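You operate a simulated robot arm through the tools that you are given. There is no shell and no other tool.

Carry out the task below with a simulated robot arm. There is one attempt and no reset: what you move stays moved.

TASK
Warm the left bowl of stew on the small hot plate.
Fine: Use the mid setting till it steams, then turn the knob back to low and switch off. The bowl stays on the plate; spill nothing. Leave the other bowls where they are.

Only the result counts: the job must be done as asked and must still hold three seconds after the hand-in. Knocking over, shifting, dropping, spilling or breaking anything else fails it.

THE ROBOT
A 6-joint arm with a two-finger gripper, fixed in place. Base frame: the origin is at the foot of the arm, x ahead of it, y to its left, z up; the work surface is at about z = 0.8. Lengths are in m, angles in degrees, forces in N, time in s.
Its first joint turns from -166.0 to 166.0 degrees. Payload 2.45 kg.
The TCP is the grasp point between the finger pads, 0.02 m short of the fingertips. In the tool frame z runs along the fingers and y along their closing line. The gripper opens to 0.14 m. The gripper's body begins 0.168 m behind the TCP.
Orientation is that of the tool frame in the base frame, as a unit quaternion [w, x, y, z]. With the fingers straight down and closing along the base's y, the tool's x points along the base's -x, its y along +y and its z along -z.

THE INTERFACE
- The arm moves only by the tool drive_tool. Its arguments are lists of equal length, an entry for each row: "translation": the shift along the tool's x, y, z in cm, a list of three; "dr": the turn, a rotation vector about the tool's x, y, z in degrees, a list of three; "hand": the gripper command, from -1 (fully open) to 1 (shut), values between in proportion. In form: {"translation": [[dx, dy, dz], ...], "dr": [[rx, ry, rz], ...], "hand": [hand, ...]}. A call has 1 to 20 rows; each row is the pose to reach, as a shift and turn from the pose commanded when the call began, along the tool's axes at that moment. Each row takes 0.2 s and may step no farther than 0.05 m and 8.6 degrees from the row before; otherwise, or with a gripper value out of range, the whole call is refused. A pose out of reach is approached as far as the arm can. The call stops where the force on the tool passes 90 N (or 10 N more than at its start, if that is more) or the arm is blocked; 0.2 s more then pass. Each finger travels about 0.045 m/s and halts on what it meets, pressing with about 24 N; the grip force reading is that of the motor and also rises with nothing between the fingers. The clock runs only during rows and for 0.2 s after the last one: add rows that repeat a pose to give the fingers time. It gives the time, the measured TCP pose, the force on the tool (base axes), the opening and the grip force at its end, in the units of the frame above (readings bear some noise), with the torque about the TCP (base axes, N m) and any sound that the robot's microphone picked up.
- Cameras (640 x 400 px; columns grow to the right, rows downward): "scene" is fixed at [0.4007, 0.499, 1.5679]; the picture's right is [-0.31, -0.95, 0.00], its down [-0.72, 0.23, -0.66] and it looks along [0.63, -0.20, -0.75] (base axes); focal length 221 px, centre (320, 200). "wrist" rides on the gripper at [0.078, 0.011, -0.209] in the tool frame; the picture's right is [-0.14, 0.99, 0.00], its down [-0.92, -0.13, -0.37] and it looks along [-0.37, -0.05, 0.93] (tool axes); focal length 280 px, centre (320, 200). There is no depth. A picture from a camera that has moved, and an enlarged one, comes with that camera's place and axes in the base frame and with its lens.
- camera(camera): a new picture of that camera. It takes no simulated time.
- enlarge(camera, box): a new picture of the part [left, top, right, bottom] of that camera's present view, enlarged. It takes no simulated time.
- job_done(): hands the job in; it is judged then, once.

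Places have to be worked out from the pictures, the camera data and where the tool is seen. Open the gripper and draw the arm clear of the work before you hand the job in, unless the task says otherwise.

The tools are called after "Request:" as name(argument=value, ...) on one line, values as JSON. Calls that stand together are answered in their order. drive_tool: Moves the arm, as the interface text tells. Its arguments: {"type":"object","properties":{"translation":{"type":"array","items":{"type":"array","items":{"type":"number"}}},"dr":{"type":"array","items":{"type":"array","items":{"type":"number"}}},"hand":{"type":"array","items":{"type":"number"}}},"required":["translation","dr","hand"]} The other tools are called the same way: camera (camera) takes a picture; enlarge (camera, box) takes an enlarged picture of a part of a camera's view; job_done () hands the job in.

At the start:

```text
time_s: 0.0
position: [0.8089, -0.1967, 1.147]
ee_rot: [0.0, 0.0, 1.0, 0.0]
wrist_force: [-0.4, 0.1, 0.5]
moment: [0.01, 0.02, -0.03]
width: 0.1402
grasp_force: 0.1
```

scene: 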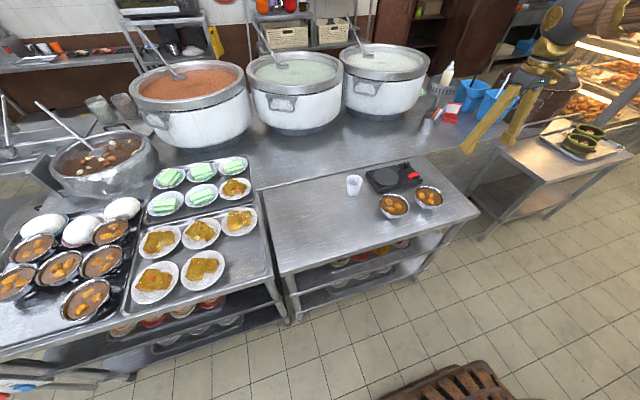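
wrist: 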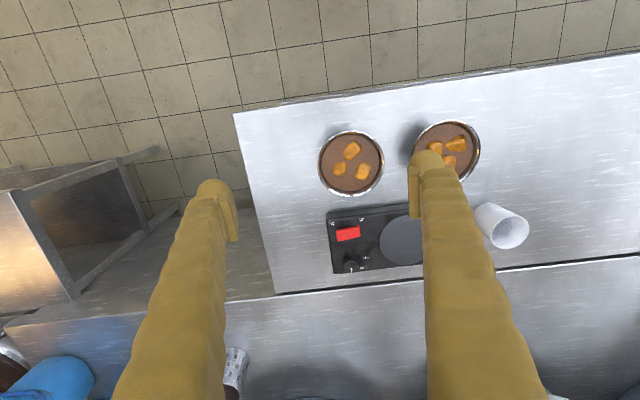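

I'll begin by looking closer at the hot plate and the bowls.

Request:
enlarge(camera="scene", box=[320, 140, 480, 240])

Request:
enlarge(camera="wrist", box=[300, 100, 540, 290])

```text
4.00 times, centred on (400, 190) of scene
camera zoom: at [0.4007, 0.499, 1.5679], right [-0.31, -0.95, 0.0], down [-0.72, 0.23, -0.66], along [0.63, -0.2, -0.75], focal length 883 px, centre (0, 240)
```

zoom: 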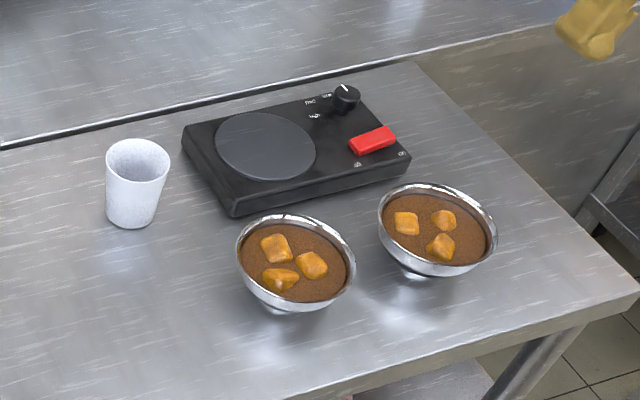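

```text
2.11 times, centred on (420, 195) of wrist
camera zoom: at [0.7304, -0.1857, 1.3566], right [0.14, 0.99, 0.0], down [0.92, -0.13, 0.37], along [0.37, -0.05, -0.93], focal length 590 px, centre (110, 210)
```

zoom: 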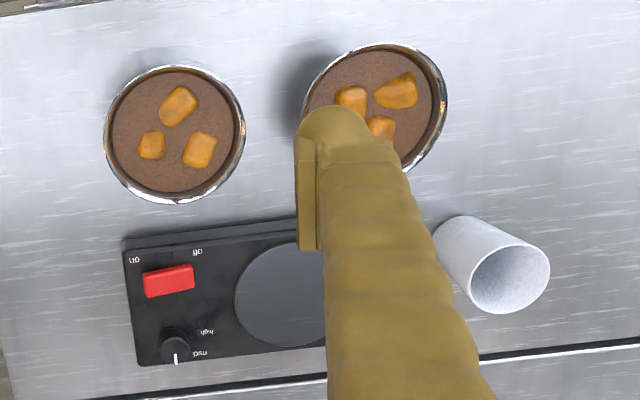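

The left bowl looks to be near (0.875, 0.02) and the hot plate near x of 1.05. I'll zoom in on the plate controls to read the labels.

Request:
enlarge(camera="scene", box=[390, 155, 430, 185])

Request:
enlarge(camera="wrist", box=[325, 200, 415, 275])

Request:
enlarge(camera="scene", box=[370, 180, 450, 230])

```text
13.33 times, centred on (410, 170) of scene
camera zoom: at [0.4007, 0.499, 1.5679], right [-0.31, -0.95, 0.0], down [-0.72, 0.23, -0.66], along [0.63, -0.2, -0.75], focal length 2944 px, centre (-880, 600)
```

zoom: 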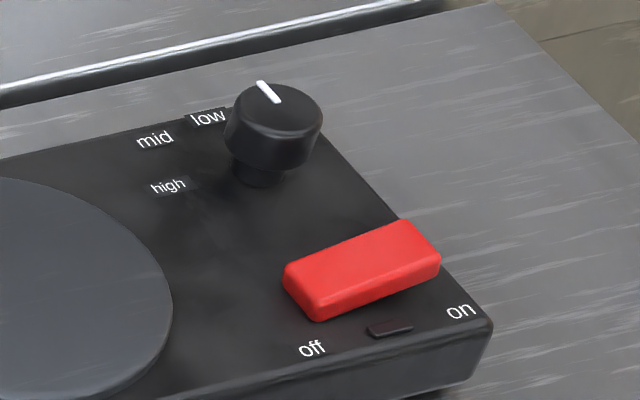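

```text
5.33 times, centred on (370, 238) of wrist
camera zoom: at [0.7304, -0.1857, 1.3566], right [0.14, 0.99, 0.0], down [0.92, -0.13, 0.37], along [0.37, -0.05, -0.93], focal length 1495 px, centre (53, 0)
```

zoom: 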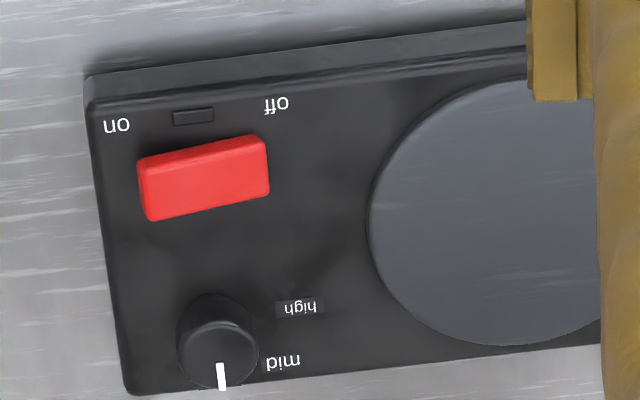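

```text
8.00 times, centred on (410, 205) of scene
camera zoom: at [0.4007, 0.499, 1.5679], right [-0.31, -0.95, 0.0], down [-0.72, 0.23, -0.66], along [0.63, -0.2, -0.75], focal length 1767 px, centre (-400, 160)
```

zoom: 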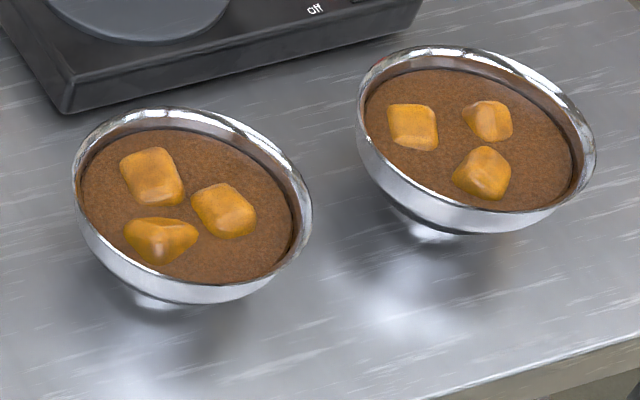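

Triangulating puts the left bowl's rim centre at about (0.871, 0.024, 0.857), with a rim about 0.124 m across. The plate disc is near (1.058, -0.05) and the knob near (1.09, -0.176), both beyond straight-down reach. I'll tilt the tool 40° forward and hover behind the left bowl for a closer look.

Request:
drive_tool(translation=[[1.5, 3.2, 1.0], [3, 6.4, 2], [4.5, 9.6, 3], [6, 12.8, 4], [7.5, 16, 5], [8.9, 19.2, 6], [8.9, 22.1, 6.7], [8.9, 22.1, 6.7]], dr=[[0, -5.8, 0], [0, -11.6, 0], [0, -17.4, 0], [0, -23.2, 0], [0, -29, 0], [0, -34.8, 0], [0, -40, 0], [0, -40, 0]], hand=[-1, -1, -1, -1, -1, -1, -1, -1])

Request:
camera(camera="wrist")

Request:
camera(camera="scene")

```text
time_s: 1.8
position: [0.7199, 0.0264, 1.0813]
ee_rot: [0.343, 0.0, 0.939, 0.0]
wrist_force: [0.5, 0.4, -0.3]
moment: [0.03, 0.02, -0.02]
width: 0.1398
grasp_force: 0.0
```

```text
taken
camera wrist: at [0.5259, 0.0362, 1.1911], right [0.11, 0.99, 0.09], down [0.47, -0.13, 0.88], along [0.88, -0.05, -0.48], focal length 280 px, centre (320, 200)
```

wrist: 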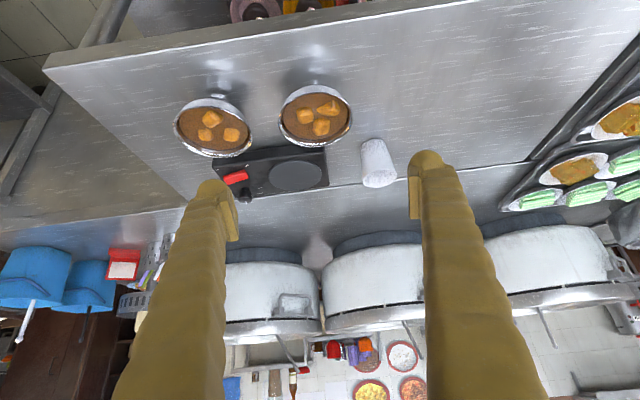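

```text
taken
```

scene: 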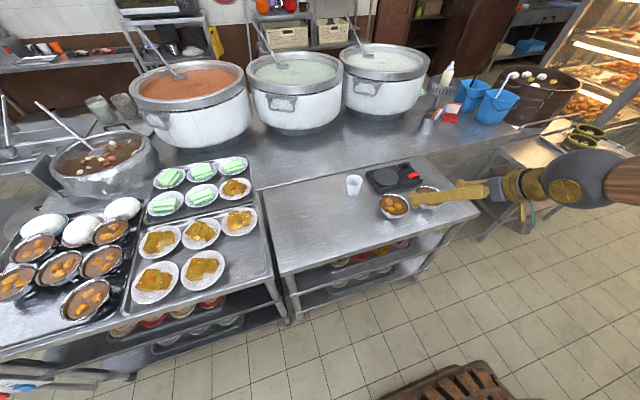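

The pose was reached without trouble. I'll zoom the wrist view to fix the bowl and plate positions more precisely.

Request:
enlarge(camera="wrist", box=[160, 70, 400, 220])

Request:
enlarge(camera="scene", box=[340, 150, 440, 225])

```text
2.67 times, centred on (280, 145) of wrist
camera zoom: at [0.5259, 0.0362, 1.1911], right [0.11, 0.99, 0.09], down [0.47, -0.13, 0.88], along [0.88, -0.05, -0.48], focal length 748 px, centre (427, 347)
```

zoom: 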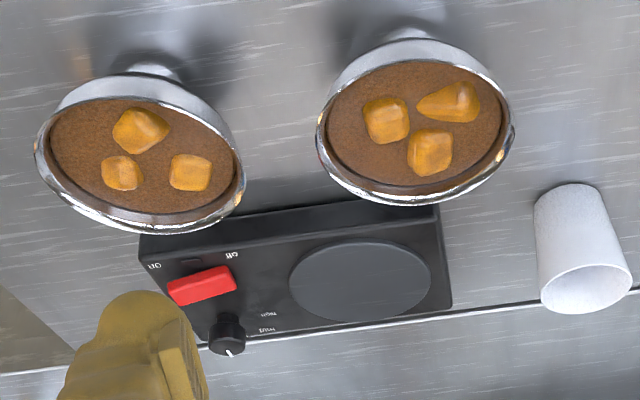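

```text
5.33 times, centred on (390, 188) of scene
camera zoom: at [0.4007, 0.499, 1.5679], right [-0.31, -0.95, 0.0], down [-0.72, 0.23, -0.66], along [0.63, -0.2, -0.75], focal length 1178 px, centre (-53, 267)
```

zoom: 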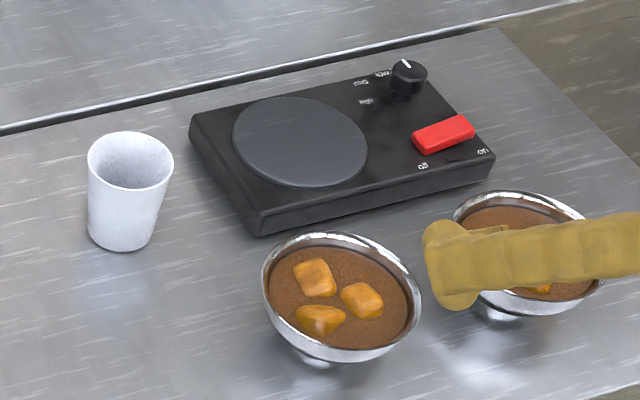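

The left bowl's rim centre is about (0.868, 0.0215, 0.858), and the disc centre about (1.048, -0.045, 0.842). I'll move to about 10 cm short of the grasp along the tool axis and check alignment.

Request:
drive_tool(translation=[[0.8, -0.1, 4.2], [1.7, -0.25, 8.5], [2.5, -0.4, 12.8], [3.38, -0.49, 17.0], [3.38, -0.49, 17.0]], dr=[[0, 0, 0], [0, 0, 0], [0, 0, 0], [0, 0, 0], [0, 0, 0]], hand=[-1, -1, -1, -1, -1])

Request:
camera(camera="wrist")

Request:
enlarge(camera="scene", box=[340, 150, 460, 240])

```text
time_s: 3.2
position: [0.7874, -0.0017, 0.9152]
ee_rot: [0.315, 0.114, 0.942, -0.002]
wrist_force: [0.9, 0.5, 0.5]
moment: [0.02, 0.03, 0.03]
width: 0.1403
grasp_force: 0.2
out of reach, approached as far as the arm can: row 3
stopped in row 5: the arm was blocked; the commanded pose is now the measured one
```

```text
taken
camera wrist: at [0.6051, 0.0425, 1.0372], right [0.32, 0.94, 0.15], down [0.47, -0.29, 0.83], along [0.82, -0.2, -0.53], focal length 280 px, centre (320, 200)
```

wrist: 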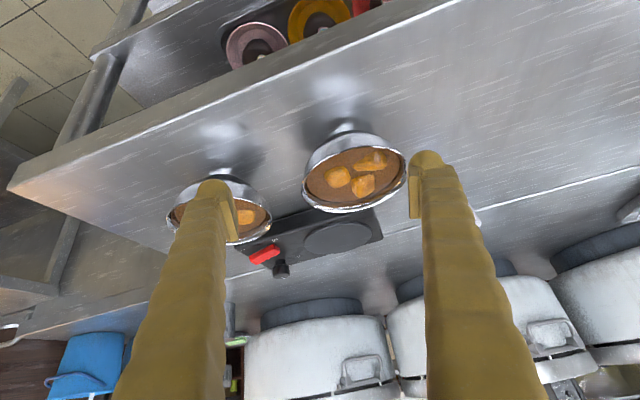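

```text
4.44 times, centred on (400, 195) of scene
camera zoom: at [0.4007, 0.499, 1.5679], right [-0.31, -0.95, 0.0], down [-0.72, 0.23, -0.66], along [0.63, -0.2, -0.75], focal length 982 px, centre (-36, 222)
```

zoom: 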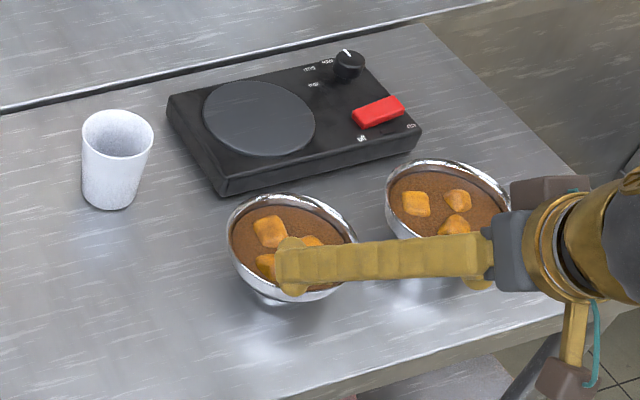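

The arm was blocked, and the readings suggest a joint limit or singularity rather than contact, since the force is near zero. I'll view the whole scene to see how the arm is posed.

Request:
camera(camera="scene")

Request:
enlarge(camera="scene", box=[440, 100, 640, 300])

```text
taken
```

scene: 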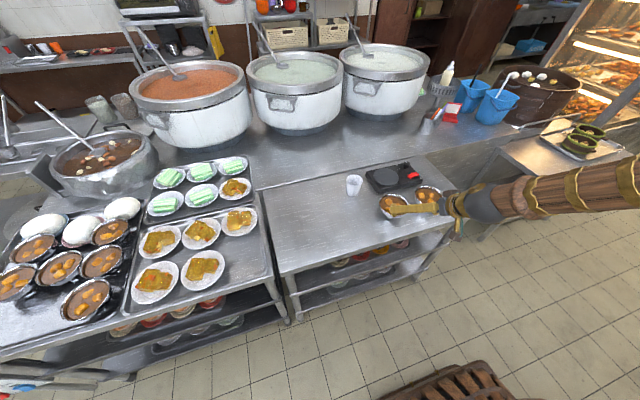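

```text
2.00 times, centred on (540, 200) of scene
camera zoom: at [0.4007, 0.499, 1.5679], right [-0.31, -0.95, 0.0], down [-0.72, 0.23, -0.66], along [0.63, -0.2, -0.75], focal length 442 px, centre (-120, 200)
```

zoom: 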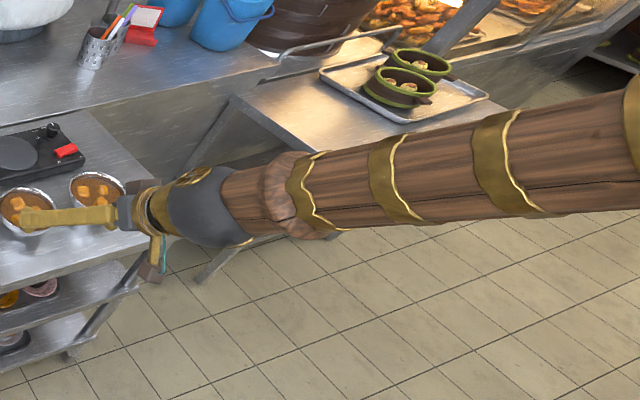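

The tool has lined up with the forearm, which is a wrist singularity. I'll back up and use a smaller tilt of about 25°, which stays clear of it.

Request:
drive_tool(translation=[[-0.7, 0.4, -2.2], [-1.5, 0.9, -4.4], [-2.4, 1.4, -6.6], [-3.3, 1.9, -8.8], [-4.25, 2.44, -10.97], [-4.25, 2.44, -10.97]], dr=[[-0.6, 2.4, -2.56], [-1.2, 4.8, -5.1], [-1.8, 7.2, -7.7], [-2.4, 9.6, -10.2], [-3.08, 12.0, -12.84], [-3.08, 12.0, -12.84]], hand=[-1, -1, -1, -1, -1, -1])

```text
time_s: 4.6
position: [0.7603, 0.0236, 1.0284]
ee_rot: [0.216, -0.001, 0.976, 0.001]
wrist_force: [0.2, -0.6, -1.4]
moment: [0.06, 0.0, 0.0]
width: 0.14
grasp_force: 0.0
out of reach, approached as far as the arm can: row 1, 2
```

The arm recovered cleanly at 25° of tilt. I'll go to about 10 cm from the grasp and check alignment with the bowl.

Request:
drive_tool(translation=[[-0.8, -0.07, 3.5], [-1.6, -0.14, 7.0], [-2.35, -0.21, 10.45], [-2.35, -0.21, 10.45]], dr=[[0, 0, 0], [0, 0, 0], [0, 0, 0], [0, 0, 0]], hand=[-1, -1, -1, -1])

Request:
camera(camera="wrist")

Request:
enlarge(camera="scene", box=[340, 150, 460, 240])

```text
time_s: 5.6
position: [0.8256, 0.0211, 0.9438]
ee_rot: [0.216, -0.001, 0.976, 0.001]
wrist_force: [-0.6, -0.4, -0.4]
moment: [-0.01, -0.01, 0.0]
width: 0.1399
grasp_force: 0.0
```

```text
taken
camera wrist: at [0.6663, 0.0316, 1.1015], right [0.12, 0.99, 0.06], down [0.68, -0.13, 0.72], along [0.72, -0.05, -0.69], focal length 280 px, centre (320, 200)
```

wrist: 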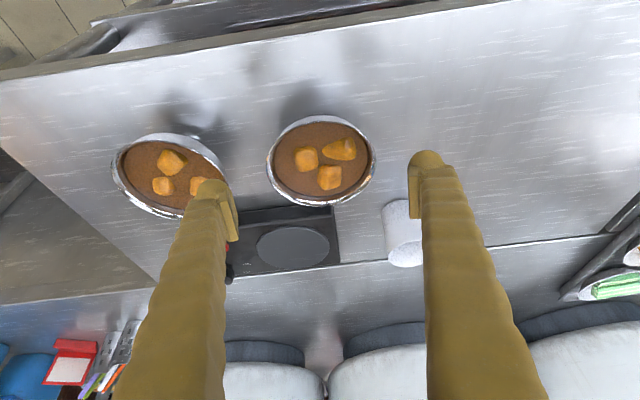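

```text
4.44 times, centred on (400, 195) of scene
camera zoom: at [0.4007, 0.499, 1.5679], right [-0.31, -0.95, 0.0], down [-0.72, 0.23, -0.66], along [0.63, -0.2, -0.75], focal length 982 px, centre (-36, 222)
```

zoom: 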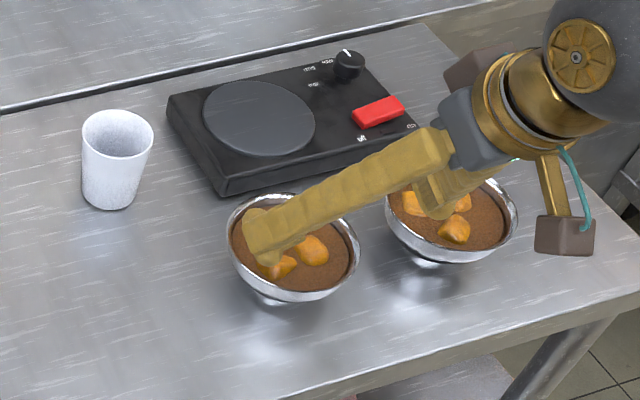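

The bowl's centre lies on the gripper's mid column, so the lateral alignment is good. I'll advance along the tool axis with the fingers open.

Request:
drive_tool(translation=[[0, 0.05, 2], [0, 0.05, 4], [0, 0.05, 6], [0, 0.05, 8], [0, 0.05, 10], [0, 0.05, 10]], dr=[[0, 0, 0], [0, 0, 0], [0, 0, 0], [0, 0, 0], [0, 0, 0], [0, 0, 0]], hand=[-1, -1, -1, -1, -1, -1])

Request:
camera(camera="wrist")

Request:
enlarge(camera="scene", box=[360, 160, 440, 220])

```text
time_s: 7.0
position: [0.8684, 0.0217, 0.855]
ee_rot: [0.214, -0.001, 0.977, 0.001]
wrist_force: [0.7, 0.5, -0.5]
moment: [0.02, 0.01, -0.03]
width: 0.14
grasp_force: 0.1
```

```text
taken
camera wrist: at [0.7097, 0.0325, 1.012], right [0.12, 0.99, 0.06], down [0.68, -0.13, 0.72], along [0.72, -0.05, -0.69], focal length 280 px, centre (320, 200)
```

wrist: 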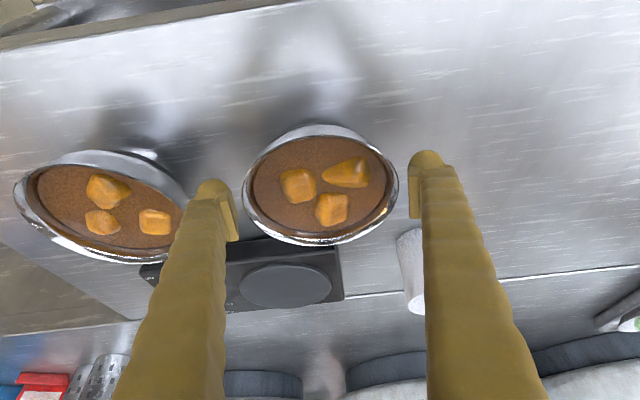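

```text
6.67 times, centred on (400, 190) of scene
camera zoom: at [0.4007, 0.499, 1.5679], right [-0.31, -0.95, 0.0], down [-0.72, 0.23, -0.66], along [0.63, -0.2, -0.75], focal length 1472 px, centre (-213, 267)
```

zoom: 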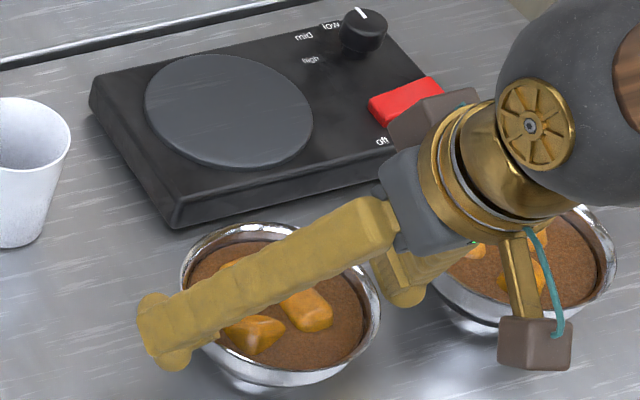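

The bowl sits centred between the fingers. I'll close the gripper onto the rim and let the grip settle.

Request:
drive_tool(translation=[[0, 0, 0], [0, 0, 0], [0, 0, 0], [0, 0, 0], [0, 0, 0], [0, 0, 0]], dr=[[0, 0, 0], [0, 0, 0], [0, 0, 0], [0, 0, 0], [0, 0, 0], [0, 0, 0]], hand=[-0.9, -0.8, -0.7, -0.5, -0.3, -0.3])

Request:
camera(camera="wrist")

```text
time_s: 8.4
position: [0.8684, 0.0216, 0.8551]
ee_rot: [0.215, -0.001, 0.977, 0.001]
wrist_force: [0.2, -0.2, 1.8]
moment: [0.0, -0.01, 0.0]
width: 0.1261
grasp_force: 23.7
```

```text
taken
camera wrist: at [0.7095, 0.0325, 1.0123], right [0.12, 0.99, 0.06], down [0.68, -0.13, 0.72], along [0.72, -0.05, -0.69], focal length 280 px, centre (320, 200)
```

wrist: 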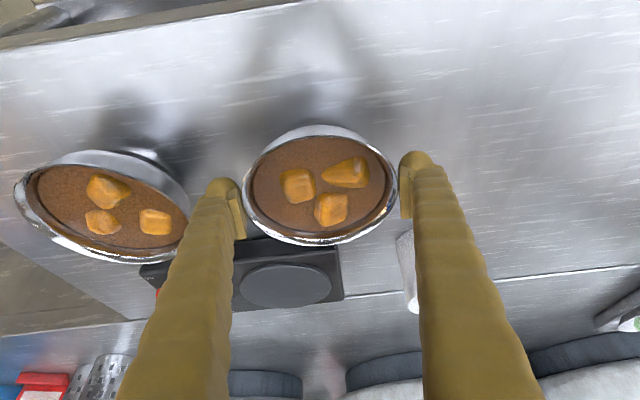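

The rim is gripped at 0.126 m with 23.7 N. I'll lift slowly by 3 cm as a test.

Request:
drive_tool(translation=[[-0.1, 0, -0.22], [-0.25, 0, -0.54], [-0.42, 0, -0.91], [-0.63, 0, -1.36], [-0.85, 0, -1.81], [-1.06, 0, -2.27], [-1.2, 0, -2.58], [-1.27, 0, -2.72], [-1.27, 0, -2.72]], dr=[[0, 0, 0], [0, 0, 0], [0, 0, 0], [0, 0, 0], [0, 0, 0], [0, 0, 0], [0, 0, 0], [0, 0, 0], [0, 0, 0]], hand=[-0.3, -0.3, -0.3, -0.3, -0.3, -0.3, -0.3, -0.3, -0.3])

Request:
camera(camera="wrist")

Request:
enlarge(camera="scene", box=[350, 150, 450, 225])

```text
time_s: 10.4
position: [0.8683, 0.0213, 0.8846]
ee_rot: [0.216, -0.002, 0.976, 0.002]
wrist_force: [-0.1, -1.1, -2.2]
moment: [-0.02, 0.01, 0.03]
width: 0.1255
grasp_force: 23.6
```

```text
taken
camera wrist: at [0.7097, 0.0319, 1.0413], right [0.12, 0.99, 0.06], down [0.68, -0.13, 0.72], along [0.72, -0.05, -0.69], focal length 280 px, centre (320, 200)
```

wrist: 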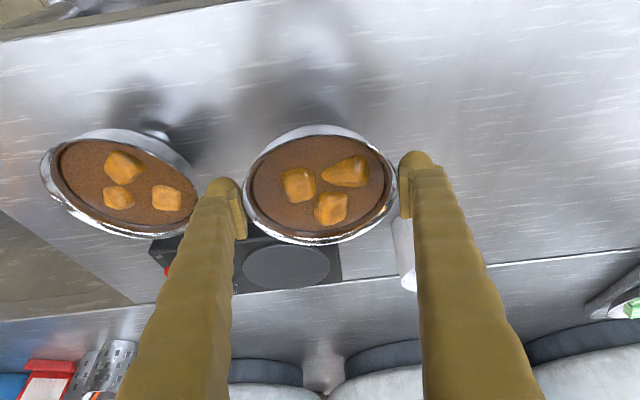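

```text
5.33 times, centred on (400, 188) of scene
camera zoom: at [0.4007, 0.499, 1.5679], right [-0.31, -0.95, 0.0], down [-0.72, 0.23, -0.66], along [0.63, -0.2, -0.75], focal length 1178 px, centre (-107, 267)
```

zoom: 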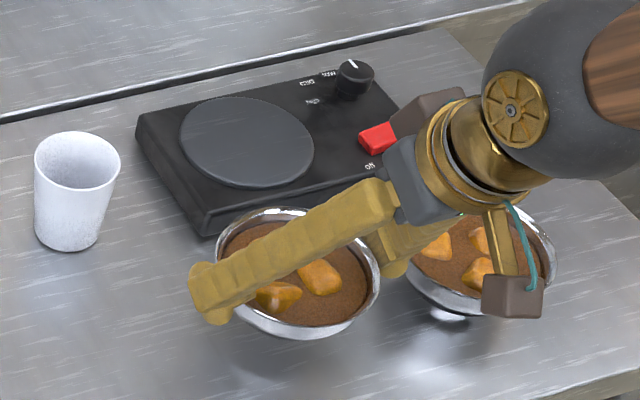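

The bowl is held level and nothing shows as spilled. I'll raise it 5 cm more, then carry it smoothly forward over the disc.

Request:
drive_tool(translation=[[-0.1, 0, -0.22], [-0.3, 0, -0.65], [-0.6, 0, -1.29], [-0.95, 0, -2.04], [-1.3, 0, -2.79], [-1.65, 0, -3.54], [-1.95, 0, -4.18], [-2.11, 0, -4.53], [-2.11, 0, -4.53]], dr=[[0, 0, 0], [0, 0, 0], [0, 0, 0], [0, 0, 0], [0, 0, 0], [0, 0, 0], [0, 0, 0], [0, 0, 0], [0, 0, 0]], hand=[-0.3, -0.3, -0.3, -0.3, -0.3, -0.3, -0.3, -0.3, -0.3])

Request:
drive_tool(translation=[[-0.18, -0.07, 0.08], [-0.63, -0.26, 0.3], [-1.36, -0.55, 0.63], [-2.4, -0.98, 1.12], [-3.6, -1.47, 1.68], [-4.8, -1.96, 2.24], [-6.0, -2.45, 2.8], [-7.2, -2.93, 3.36], [-8.4, -3.42, 3.92], [-9.6, -3.91, 4.48], [-10.8, -4.4, 5.04], [-12.0, -4.89, 5.6], [-13.2, -5.38, 6.16], [-14.3, -5.83, 6.67], [-15.2, -6.2, 7.09], [-15.9, -6.48, 7.42], [-16.2, -6.61, 7.56], [-16.31, -6.65, 7.61], [-16.31, -6.65, 7.61]], dr=[[0, 0, 0], [0, 0, 0], [0, 0, 0], [0, 0, 0], [0, 0, 0], [0, 0, 0], [0, 0, 0], [0, 0, 0], [0, 0, 0], [0, 0, 0], [0, 0, 0], [0, 0, 0], [0, 0, 0], [0, 0, 0], [0, 0, 0], [0, 0, 0], [0, 0, 0], [0, 0, 0], [0, 0, 0]], hand=[-0.3, -0.3, -0.3, -0.3, -0.3, -0.3, -0.3, -0.3, -0.3, -0.3, -0.3, -0.3, -0.3, -0.3, -0.3, -0.3, -0.3, -0.3, -0.3])

Request:
camera(camera="wrist")

Request:
enlarge(camera="scene", box=[350, 150, 450, 225])

```text
time_s: 12.4
position: [0.8688, 0.0221, 0.934]
ee_rot: [0.216, -0.001, 0.976, 0.001]
wrist_force: [-0.1, 0.0, -3.8]
moment: [-0.01, 0.01, -0.02]
width: 0.1257
grasp_force: 23.7
```

```text
time_s: 16.4
position: [1.0479, -0.0449, 0.9338]
ee_rot: [0.216, -0.002, 0.976, 0.002]
wrist_force: [0.3, -0.8, -2.4]
moment: [0.04, -0.02, 0.01]
width: 0.1258
grasp_force: 23.9
```

```text
taken
camera wrist: at [0.8892, -0.0343, 1.0905], right [0.12, 0.99, 0.06], down [0.68, -0.13, 0.72], along [0.72, -0.05, -0.69], focal length 280 px, centre (320, 200)
```

wrist: 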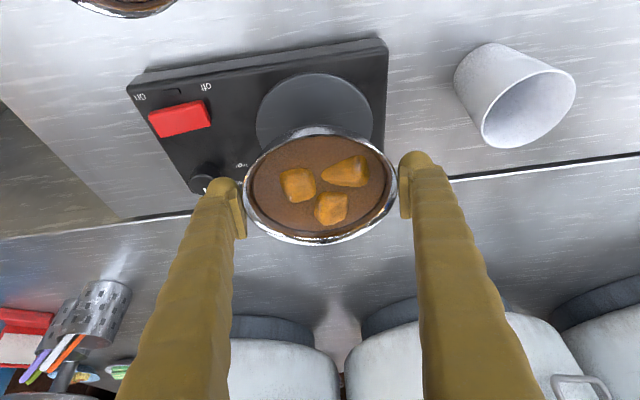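

```text
5.33 times, centred on (400, 188) of scene
camera zoom: at [0.4007, 0.499, 1.5679], right [-0.31, -0.95, 0.0], down [-0.72, 0.23, -0.66], along [0.63, -0.2, -0.75], focal length 1178 px, centre (-107, 267)
```

zoom: 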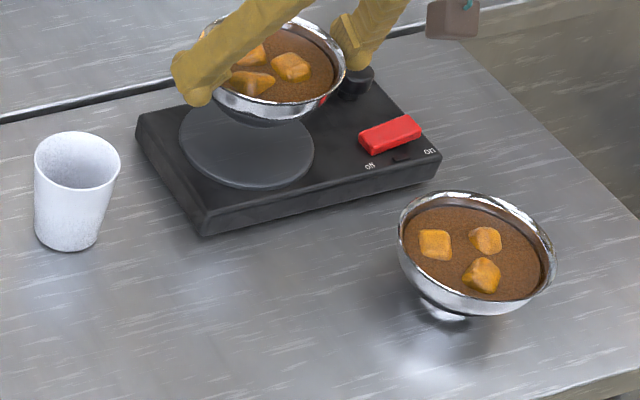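

The bowl is over the disc area. I'll zoom the wrist view to locate the disc centre before lowering.

Request:
enlarge(camera="wrist", box=[120, 20, 410, 210])

Request:
enlarge(camera="scene", box=[360, 150, 430, 200])

```text
2.11 times, centred on (265, 115) of wrist
camera zoom: at [0.8892, -0.0343, 1.0905], right [0.12, 0.99, 0.06], down [0.68, -0.13, 0.72], along [0.72, -0.05, -0.69], focal length 590 px, centre (436, 379)
```

zoom: 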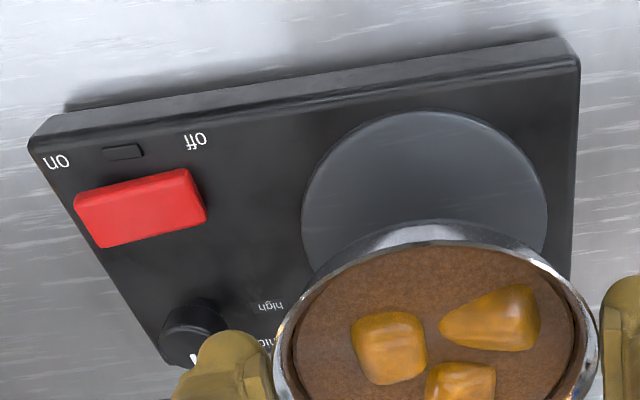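

```text
8.00 times, centred on (395, 175) of scene
camera zoom: at [0.4007, 0.499, 1.5679], right [-0.31, -0.95, 0.0], down [-0.72, 0.23, -0.66], along [0.63, -0.2, -0.75], focal length 1767 px, centre (-280, 400)
```

zoom: 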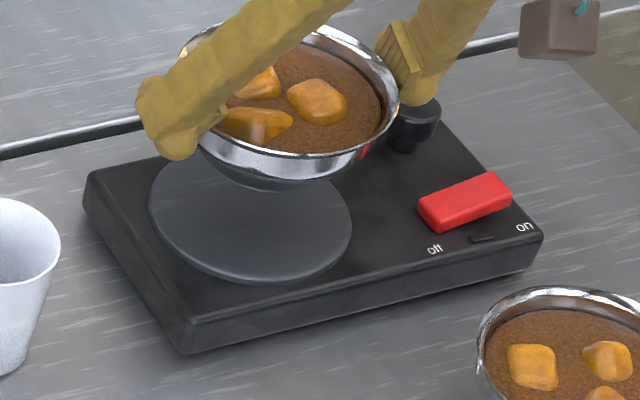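

The disc centre comes out at about (1.043, -0.044), so I'll shift back 5 mm. I'll lower most of the way now, then finish in small steps watching the force.

Request:
drive_tool(translation=[[0.1, 0.01, 0.15], [0.3, 0.03, 0.45], [0.6, 0.05, 0.85], [0.9, 0.07, 1.3], [1.2, 0.09, 1.75], [1.45, 0.1, 2.1], [1.6, 0.1, 2.3], [1.63, 0.1, 2.33], [1.63, 0.1, 2.33]], dr=[[0, 0, 0], [0, 0, 0], [0, 0, 0], [0, 0, 0], [0, 0, 0], [0, 0, 0], [0, 0, 0], [0, 0, 0], [0, 0, 0]], hand=[-0.3, -0.3, -0.3, -0.3, -0.3, -0.3, -0.3, -0.3, -0.3])

Request:
enlarge(camera="scene", box=[360, 150, 430, 200])

Request:
camera(camera="wrist")

```text
time_s: 18.4
position: [1.0429, -0.0446, 0.9054]
ee_rot: [0.215, -0.001, 0.977, 0.001]
wrist_force: [0.7, -0.1, -2.9]
moment: [-0.03, 0.01, -0.01]
width: 0.1256
grasp_force: 23.7
```

```text
8.00 times, centred on (395, 175) of scene
camera zoom: at [0.4007, 0.499, 1.5679], right [-0.31, -0.95, 0.0], down [-0.72, 0.23, -0.66], along [0.63, -0.2, -0.75], focal length 1767 px, centre (-280, 400)
```

zoom: 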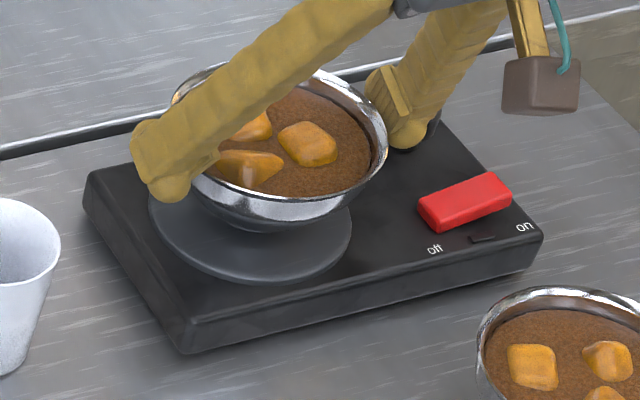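

```text
taken
camera wrist: at [0.8847, -0.0337, 1.0629], right [0.12, 0.99, 0.06], down [0.68, -0.13, 0.72], along [0.72, -0.05, -0.69], focal length 280 px, centre (320, 200)
```

wrist: 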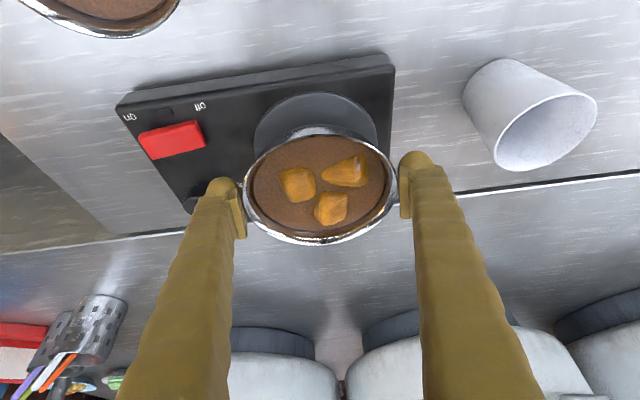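

About 7 mm remains by my estimate. I'll lower 6 mm gently and read the force.

Request:
drive_tool(translation=[[0.06, 0, 0.14], [0.13, 0, 0.27], [0.19, 0, 0.41], [0.25, 0, 0.54], [0.25, 0, 0.54]], dr=[[0, 0, 0], [0, 0, 0], [0, 0, 0], [0, 0, 0], [0, 0, 0]], hand=[-0.3, -0.3, -0.3, -0.3, -0.3])

```text
time_s: 19.6
position: [1.0445, -0.0447, 0.8992]
ee_rot: [0.215, -0.001, 0.977, 0.001]
wrist_force: [0.5, 0.3, -3.7]
moment: [-0.05, 0.02, 0.03]
width: 0.1254
grasp_force: 24.3
```

No contact yet, as the force still shows the bowl's weight. I'll lower another 1.5 mm.

Request:
drive_tool(translation=[[0.03, 0, 0.07], [0.06, 0, 0.14], [0.06, 0, 0.14]], dr=[[0, 0, 0], [0, 0, 0], [0, 0, 0]], hand=[-0.3, -0.3, -0.3])

Request:
enlarge(camera="scene", box=[370, 160, 420, 195])

```text
time_s: 20.4
position: [1.0446, -0.0445, 0.8986]
ee_rot: [0.217, -0.002, 0.976, 0.001]
wrist_force: [-1.9, 1.6, 5.3]
moment: [0.38, 0.04, 0.07]
width: 0.1257
grasp_force: 24.0
```

```text
11.43 times, centred on (395, 178) of scene
camera zoom: at [0.4007, 0.499, 1.5679], right [-0.31, -0.95, 0.0], down [-0.72, 0.23, -0.66], along [0.63, -0.2, -0.75], focal length 2524 px, centre (-537, 457)
```

zoom: 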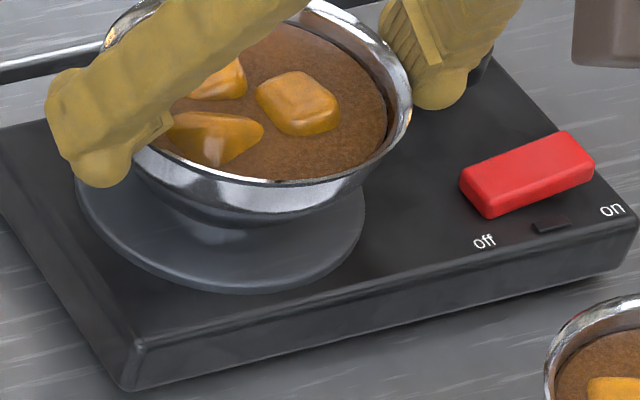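

Contact is made, with Fz up about 8 N. I'll check the wrist view, then open the fingers slowly.

Request:
drive_tool(translation=[[0.0, 0, 0.03], [0.0, 0, 0.03]], dr=[[0, 0, 0], [0, 0, 0]], hand=[-0.3, -0.3])

Request:
enlarge(camera="wrist", box=[110, 50, 440, 260])

```text
time_s: 21.0
position: [1.0448, -0.0463, 0.899]
ee_rot: [0.217, -0.001, 0.976, 0.001]
wrist_force: [3.2, 4.2, 10.8]
moment: [0.64, -0.21, -0.08]
width: 0.1258
grasp_force: 23.9
```

```text
1.90 times, centred on (275, 155) of wrist
camera zoom: at [0.8849, -0.0343, 1.0556], right [0.12, 0.99, 0.06], down [0.68, -0.13, 0.72], along [0.72, -0.05, -0.69], focal length 534 px, centre (406, 286)
```

zoom: 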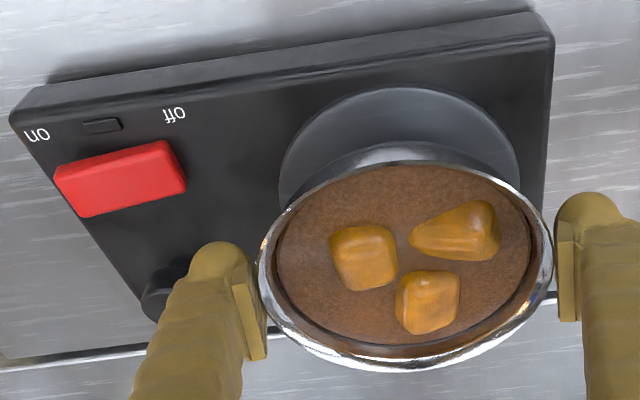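

The bowl is resting on the disc. I'll ease the grip open gradually.

Request:
drive_tool(translation=[[0, 0, 0], [0, 0, 0], [0, 0, 0], [0, 0, 0], [0, 0, 0], [0, 0, 0], [0, 0, 0]], dr=[[0, 0, 0], [0, 0, 0], [0, 0, 0], [0, 0, 0], [0, 0, 0], [0, 0, 0], [0, 0, 0]], hand=[-0.6, -0.75, -0.8, -0.85, -0.9, -1, -1])

Request:
camera(camera="wrist")

Request:
enlarge(camera="scene", box=[360, 150, 430, 200])

```text
time_s: 22.6
position: [1.0433, -0.0451, 0.8979]
ee_rot: [0.215, 0.0, 0.977, 0.001]
wrist_force: [0.4, -0.1, 0.4]
moment: [0.0, 0.02, -0.02]
width: 0.14
grasp_force: 0.0
```

```text
taken
camera wrist: at [0.8848, -0.0344, 1.055], right [0.12, 0.99, 0.06], down [0.68, -0.13, 0.72], along [0.72, -0.05, -0.69], focal length 280 px, centre (320, 200)
```

wrist: 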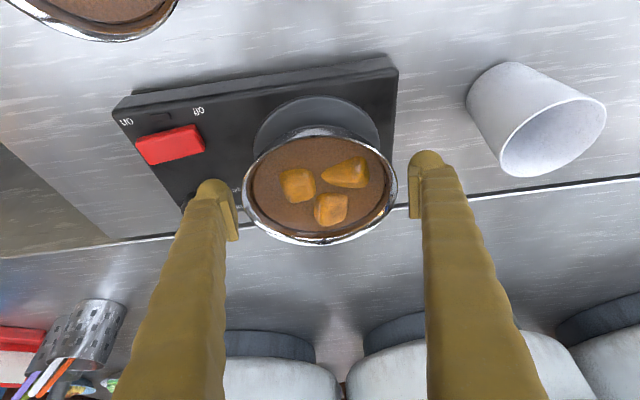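

```text
8.00 times, centred on (395, 175) of scene
camera zoom: at [0.4007, 0.499, 1.5679], right [-0.31, -0.95, 0.0], down [-0.72, 0.23, -0.66], along [0.63, -0.2, -0.75], focal length 1767 px, centre (-280, 400)
```

zoom: 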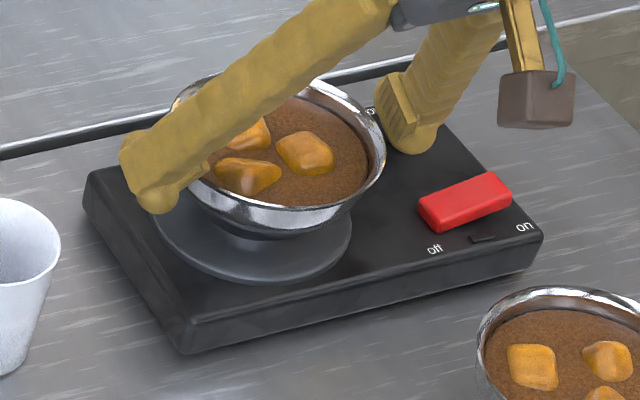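

The bowl stands level on the disc. I'll withdraw straight back along the tool axis.

Request:
drive_tool(translation=[[0, 0, -1], [0, 0, -2.5], [0, 0, -4.5], [0, 0, -7], [0, 0, -10], [0, 0, -13], [0, 0, -16], [0, 0, -16]], dr=[[0, 0, 0], [0, 0, 0], [0, 0, 0], [0, 0, 0], [0, 0, 0], [0, 0, 0], [0, 0, 0], [0, 0, 0]], hand=[-1, -1, -1, -1, -1, -1, -1, -1])

Request:
camera(camera="wrist")

Request:
enlarge(camera="scene", box=[360, 145, 440, 205])

```text
time_s: 24.4
position: [0.9754, -0.0454, 1.0437]
ee_rot: [0.216, -0.001, 0.976, 0.001]
wrist_force: [-0.3, 0.1, 1.0]
moment: [0.03, -0.01, 0.01]
width: 0.14
grasp_force: 0.1
```

```text
taken
camera wrist: at [0.8166, -0.0356, 1.2008], right [0.12, 0.99, 0.06], down [0.68, -0.13, 0.72], along [0.72, -0.05, -0.69], focal length 280 px, centre (320, 200)
```

wrist: 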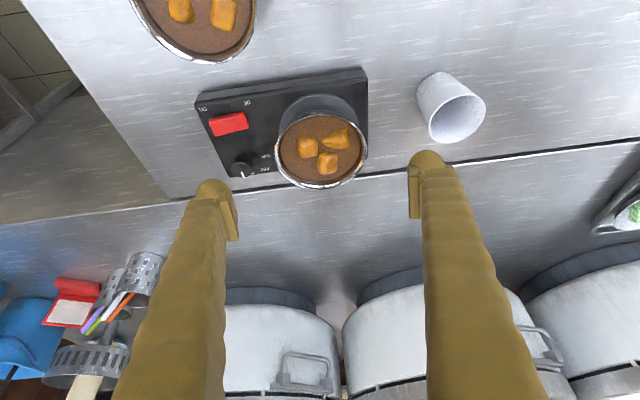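

```text
6.67 times, centred on (400, 175) of scene
camera zoom: at [0.4007, 0.499, 1.5679], right [-0.31, -0.95, 0.0], down [-0.72, 0.23, -0.66], along [0.63, -0.2, -0.75], focal length 1472 px, centre (-213, 367)
```

zoom: 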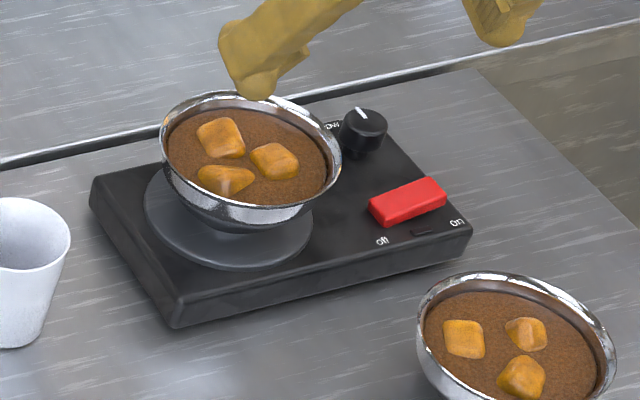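

The bowl is on the disc and nothing else has moved. Next I'll zoom in on the knob and switch to locate them.

Request:
enlarge(camera="wrist", box=[190, 65, 310, 190])

Request:
enlarge(camera="scene", box=[395, 155, 435, 185])

```text
3.20 times, centred on (250, 128) of wrist
camera zoom: at [0.8166, -0.0356, 1.2008], right [0.12, 0.99, 0.06], down [0.68, -0.13, 0.72], along [0.72, -0.05, -0.69], focal length 897 px, centre (544, 432)
```

zoom: 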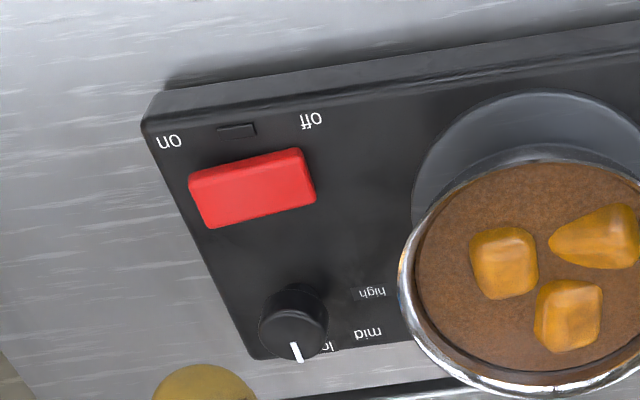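

```text
13.33 times, centred on (415, 170) of scene
camera zoom: at [0.4007, 0.499, 1.5679], right [-0.31, -0.95, 0.0], down [-0.72, 0.23, -0.66], along [0.63, -0.2, -0.75], focal length 2944 px, centre (-947, 600)
```

zoom: 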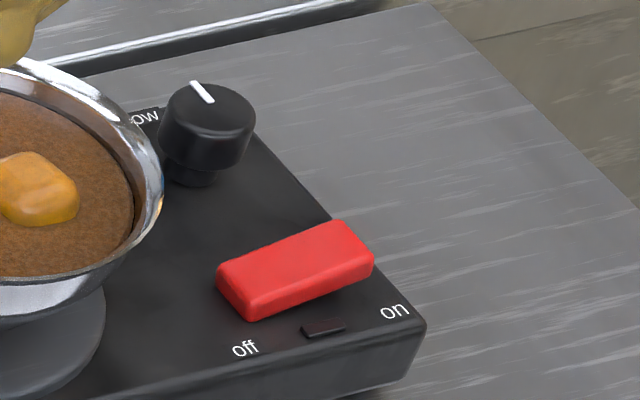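

I make the knob top about (1.080, -0.1705, 0.867) with a 0.035 m diameter, and its pointer is at low. The rocker is centred near (1.013, -0.169), with its on end at y ≈ -0.188 raised. I'll move above the knob with about 35° of tilt and yaw -25°, partly closing the hand.

Request:
drive_tool(translation=[[-0.62, -2.49, 1.25], [-1.24, -4.98, 2.5], [-1.86, -7.48, 3.76], [-2.48, -9.97, 5.0], [-3.1, -12.46, 6.27], [-3.1, -12.46, 6.27]], dr=[[2.5, -1.97, 4.34], [5.0, -3.94, 8.67], [7.51, -5.91, 13.0], [10.0, -7.88, 17.34], [12.52, -9.85, 21.68], [12.52, -9.85, 21.68]], hand=[-0.6, -0.3, 0, 0.143, 0.143, 0.143])

Request:
camera(camera="wrist")

Request:
enlarge(camera="scene", box=[350, 120, 470, 210])

```text
time_s: 25.8
position: [1.0311, -0.1684, 0.9997]
ee_rot: [0.292, 0.206, 0.932, -0.065]
wrist_force: [-0.7, 0.0, -0.7]
moment: [0.0, 0.04, -0.02]
width: 0.0597
grasp_force: 0.1
```

```text
taken
camera wrist: at [0.869, -0.0802, 1.1261], right [0.52, 0.85, 0.08], down [0.44, -0.35, 0.83], along [0.73, -0.4, -0.55], focal length 280 px, centre (320, 200)
```

wrist: 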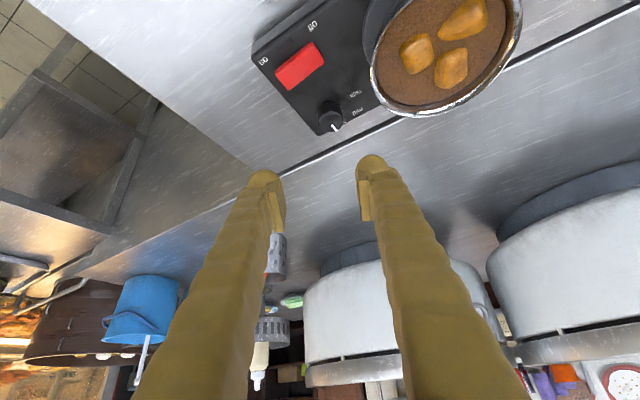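

```text
4.44 times, centred on (410, 165) of scene
camera zoom: at [0.4007, 0.499, 1.5679], right [-0.31, -0.95, 0.0], down [-0.72, 0.23, -0.66], along [0.63, -0.2, -0.75], focal length 982 px, centre (-80, 356)
```

zoom: 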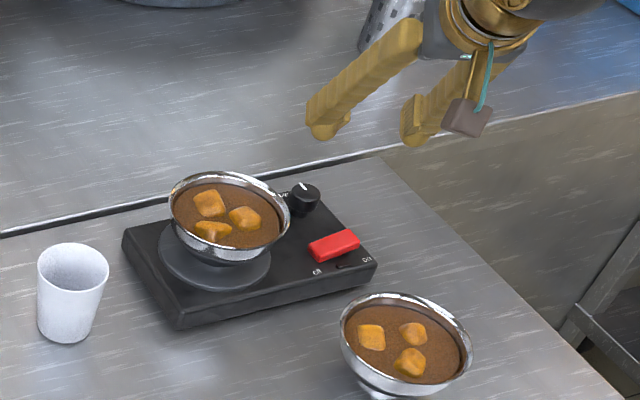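

The hover is good and the bowl is clear. I'll zoom to refine the knob's position from here.

Request:
enlarge(camera="wrist", box=[260, 60, 400, 150])

```text
4.44 times, centred on (330, 105) of wrist
camera zoom: at [0.869, -0.0802, 1.1261], right [0.52, 0.85, 0.08], down [0.44, -0.35, 0.83], along [0.73, -0.4, -0.55], focal length 1246 px, centre (276, 622)
```

zoom: 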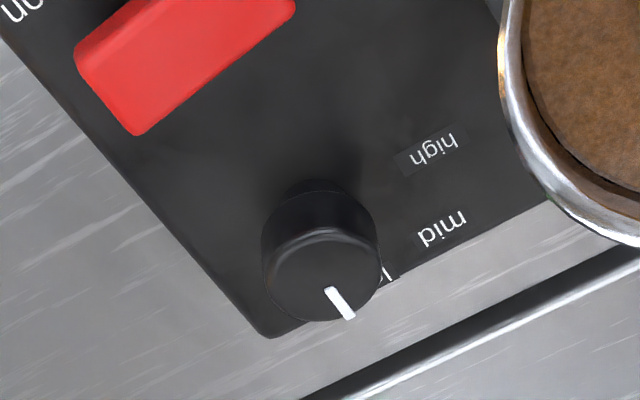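

The knob position is confirmed at (1.0805, -0.171). I'll move directly above it.

Request:
drive_tool(translation=[[0.06, 0.46, 2.1], [0.12, 0.92, 4.2], [0.18, 1.4, 6.3], [0.24, 1.85, 8.34], [0.24, 1.85, 8.34]], dr=[[0, 0, 0], [0, 0, 0], [0, 0, 0], [0, 0, 0], [0, 0, 0]], hand=[0.143, 0.143, 0.143, 0.143, 0.143])

Request:
camera(camera="wrist")

Request:
enlarge(camera="scene", box=[360, 135, 440, 195])

```text
time_s: 27.0
position: [1.0803, -0.1715, 0.9285]
ee_rot: [0.293, 0.206, 0.931, -0.065]
wrist_force: [-0.1, 0.0, -0.3]
moment: [-0.04, 0.01, -0.02]
width: 0.0599
grasp_force: 0.1
```

```text
taken
camera wrist: at [0.9184, -0.0842, 1.0555], right [0.52, 0.85, 0.08], down [0.44, -0.35, 0.83], along [0.73, -0.4, -0.55], focal length 280 px, centre (320, 200)
```

wrist: 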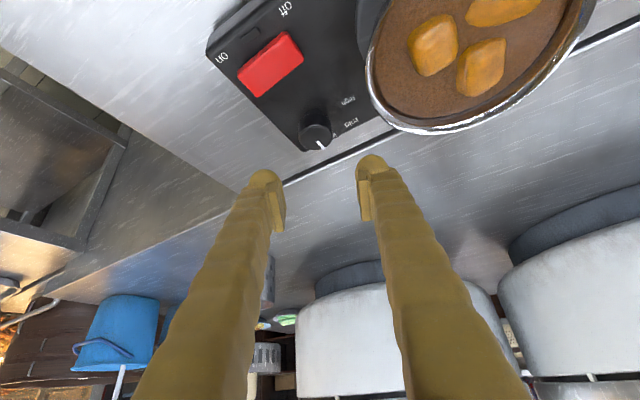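

```text
6.67 times, centred on (400, 165) of scene
camera zoom: at [0.4007, 0.499, 1.5679], right [-0.31, -0.95, 0.0], down [-0.72, 0.23, -0.66], along [0.63, -0.2, -0.75], focal length 1472 px, centre (-213, 433)
```

zoom: 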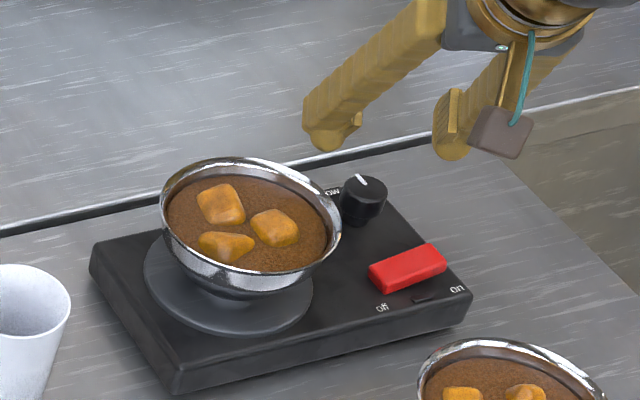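

The fingers are centred above the knob and the arm reaches without trouble. I'll descend vertically to straddle it.

Request:
drive_tool(translation=[[0.6, 0.05, 0.86], [1.2, 0.05, 1.7], [1.8, 0.05, 2.57], [2.4, 0.05, 3.43], [2.9, 0.05, 4.15], [3.24, 0.05, 4.63], [3.24, 0.05, 4.63]], dr=[[0, 0, 0], [0, 0, 0], [0, 0, 0], [0, 0, 0], [0, 0, 0], [0, 0, 0], [0, 0, 0]], hand=[0.143, 0.143, 0.143, 0.143, 0.143, 0.143, 0.143])

Request:
enlarge(camera="wrist", box=[200, 60, 440, 260])

Request:
enlarge(camera="scene", box=[380, 145, 440, 190])

```text
time_s: 28.6
position: [1.0791, -0.1715, 0.8736]
ee_rot: [0.293, 0.205, 0.932, -0.065]
wrist_force: [0.7, 0.3, -0.1]
moment: [-0.02, -0.02, 0.0]
width: 0.0599
grasp_force: 0.0
```

```text
2.00 times, centred on (320, 160) of wrist
camera zoom: at [0.9178, -0.0842, 1.0005], right [0.52, 0.85, 0.08], down [0.44, -0.35, 0.83], along [0.73, -0.4, -0.55], focal length 561 px, centre (320, 280)
```

zoom: 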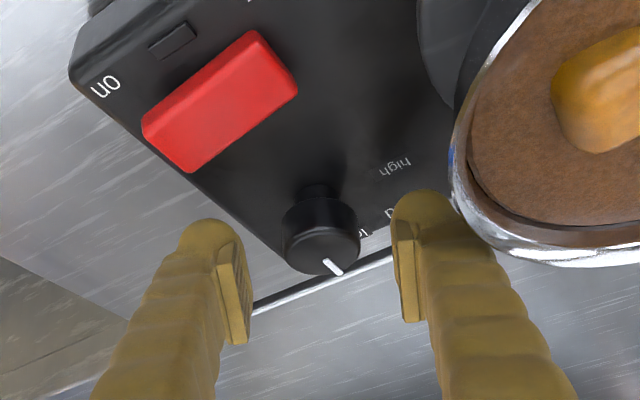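

```text
8.89 times, centred on (410, 168) of scene
camera zoom: at [0.4007, 0.499, 1.5679], right [-0.31, -0.95, 0.0], down [-0.72, 0.23, -0.66], along [0.63, -0.2, -0.75], focal length 1963 px, centre (-480, 489)
```

zoom: 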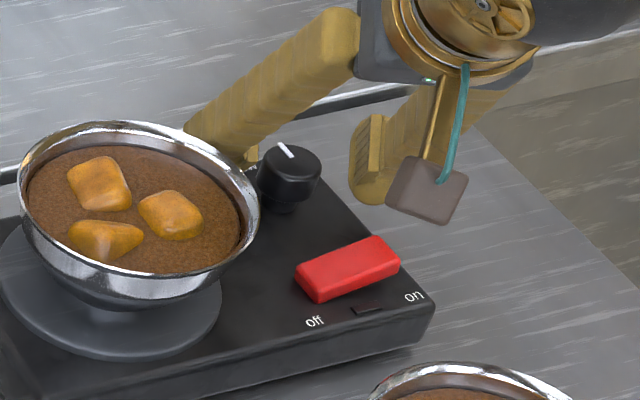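

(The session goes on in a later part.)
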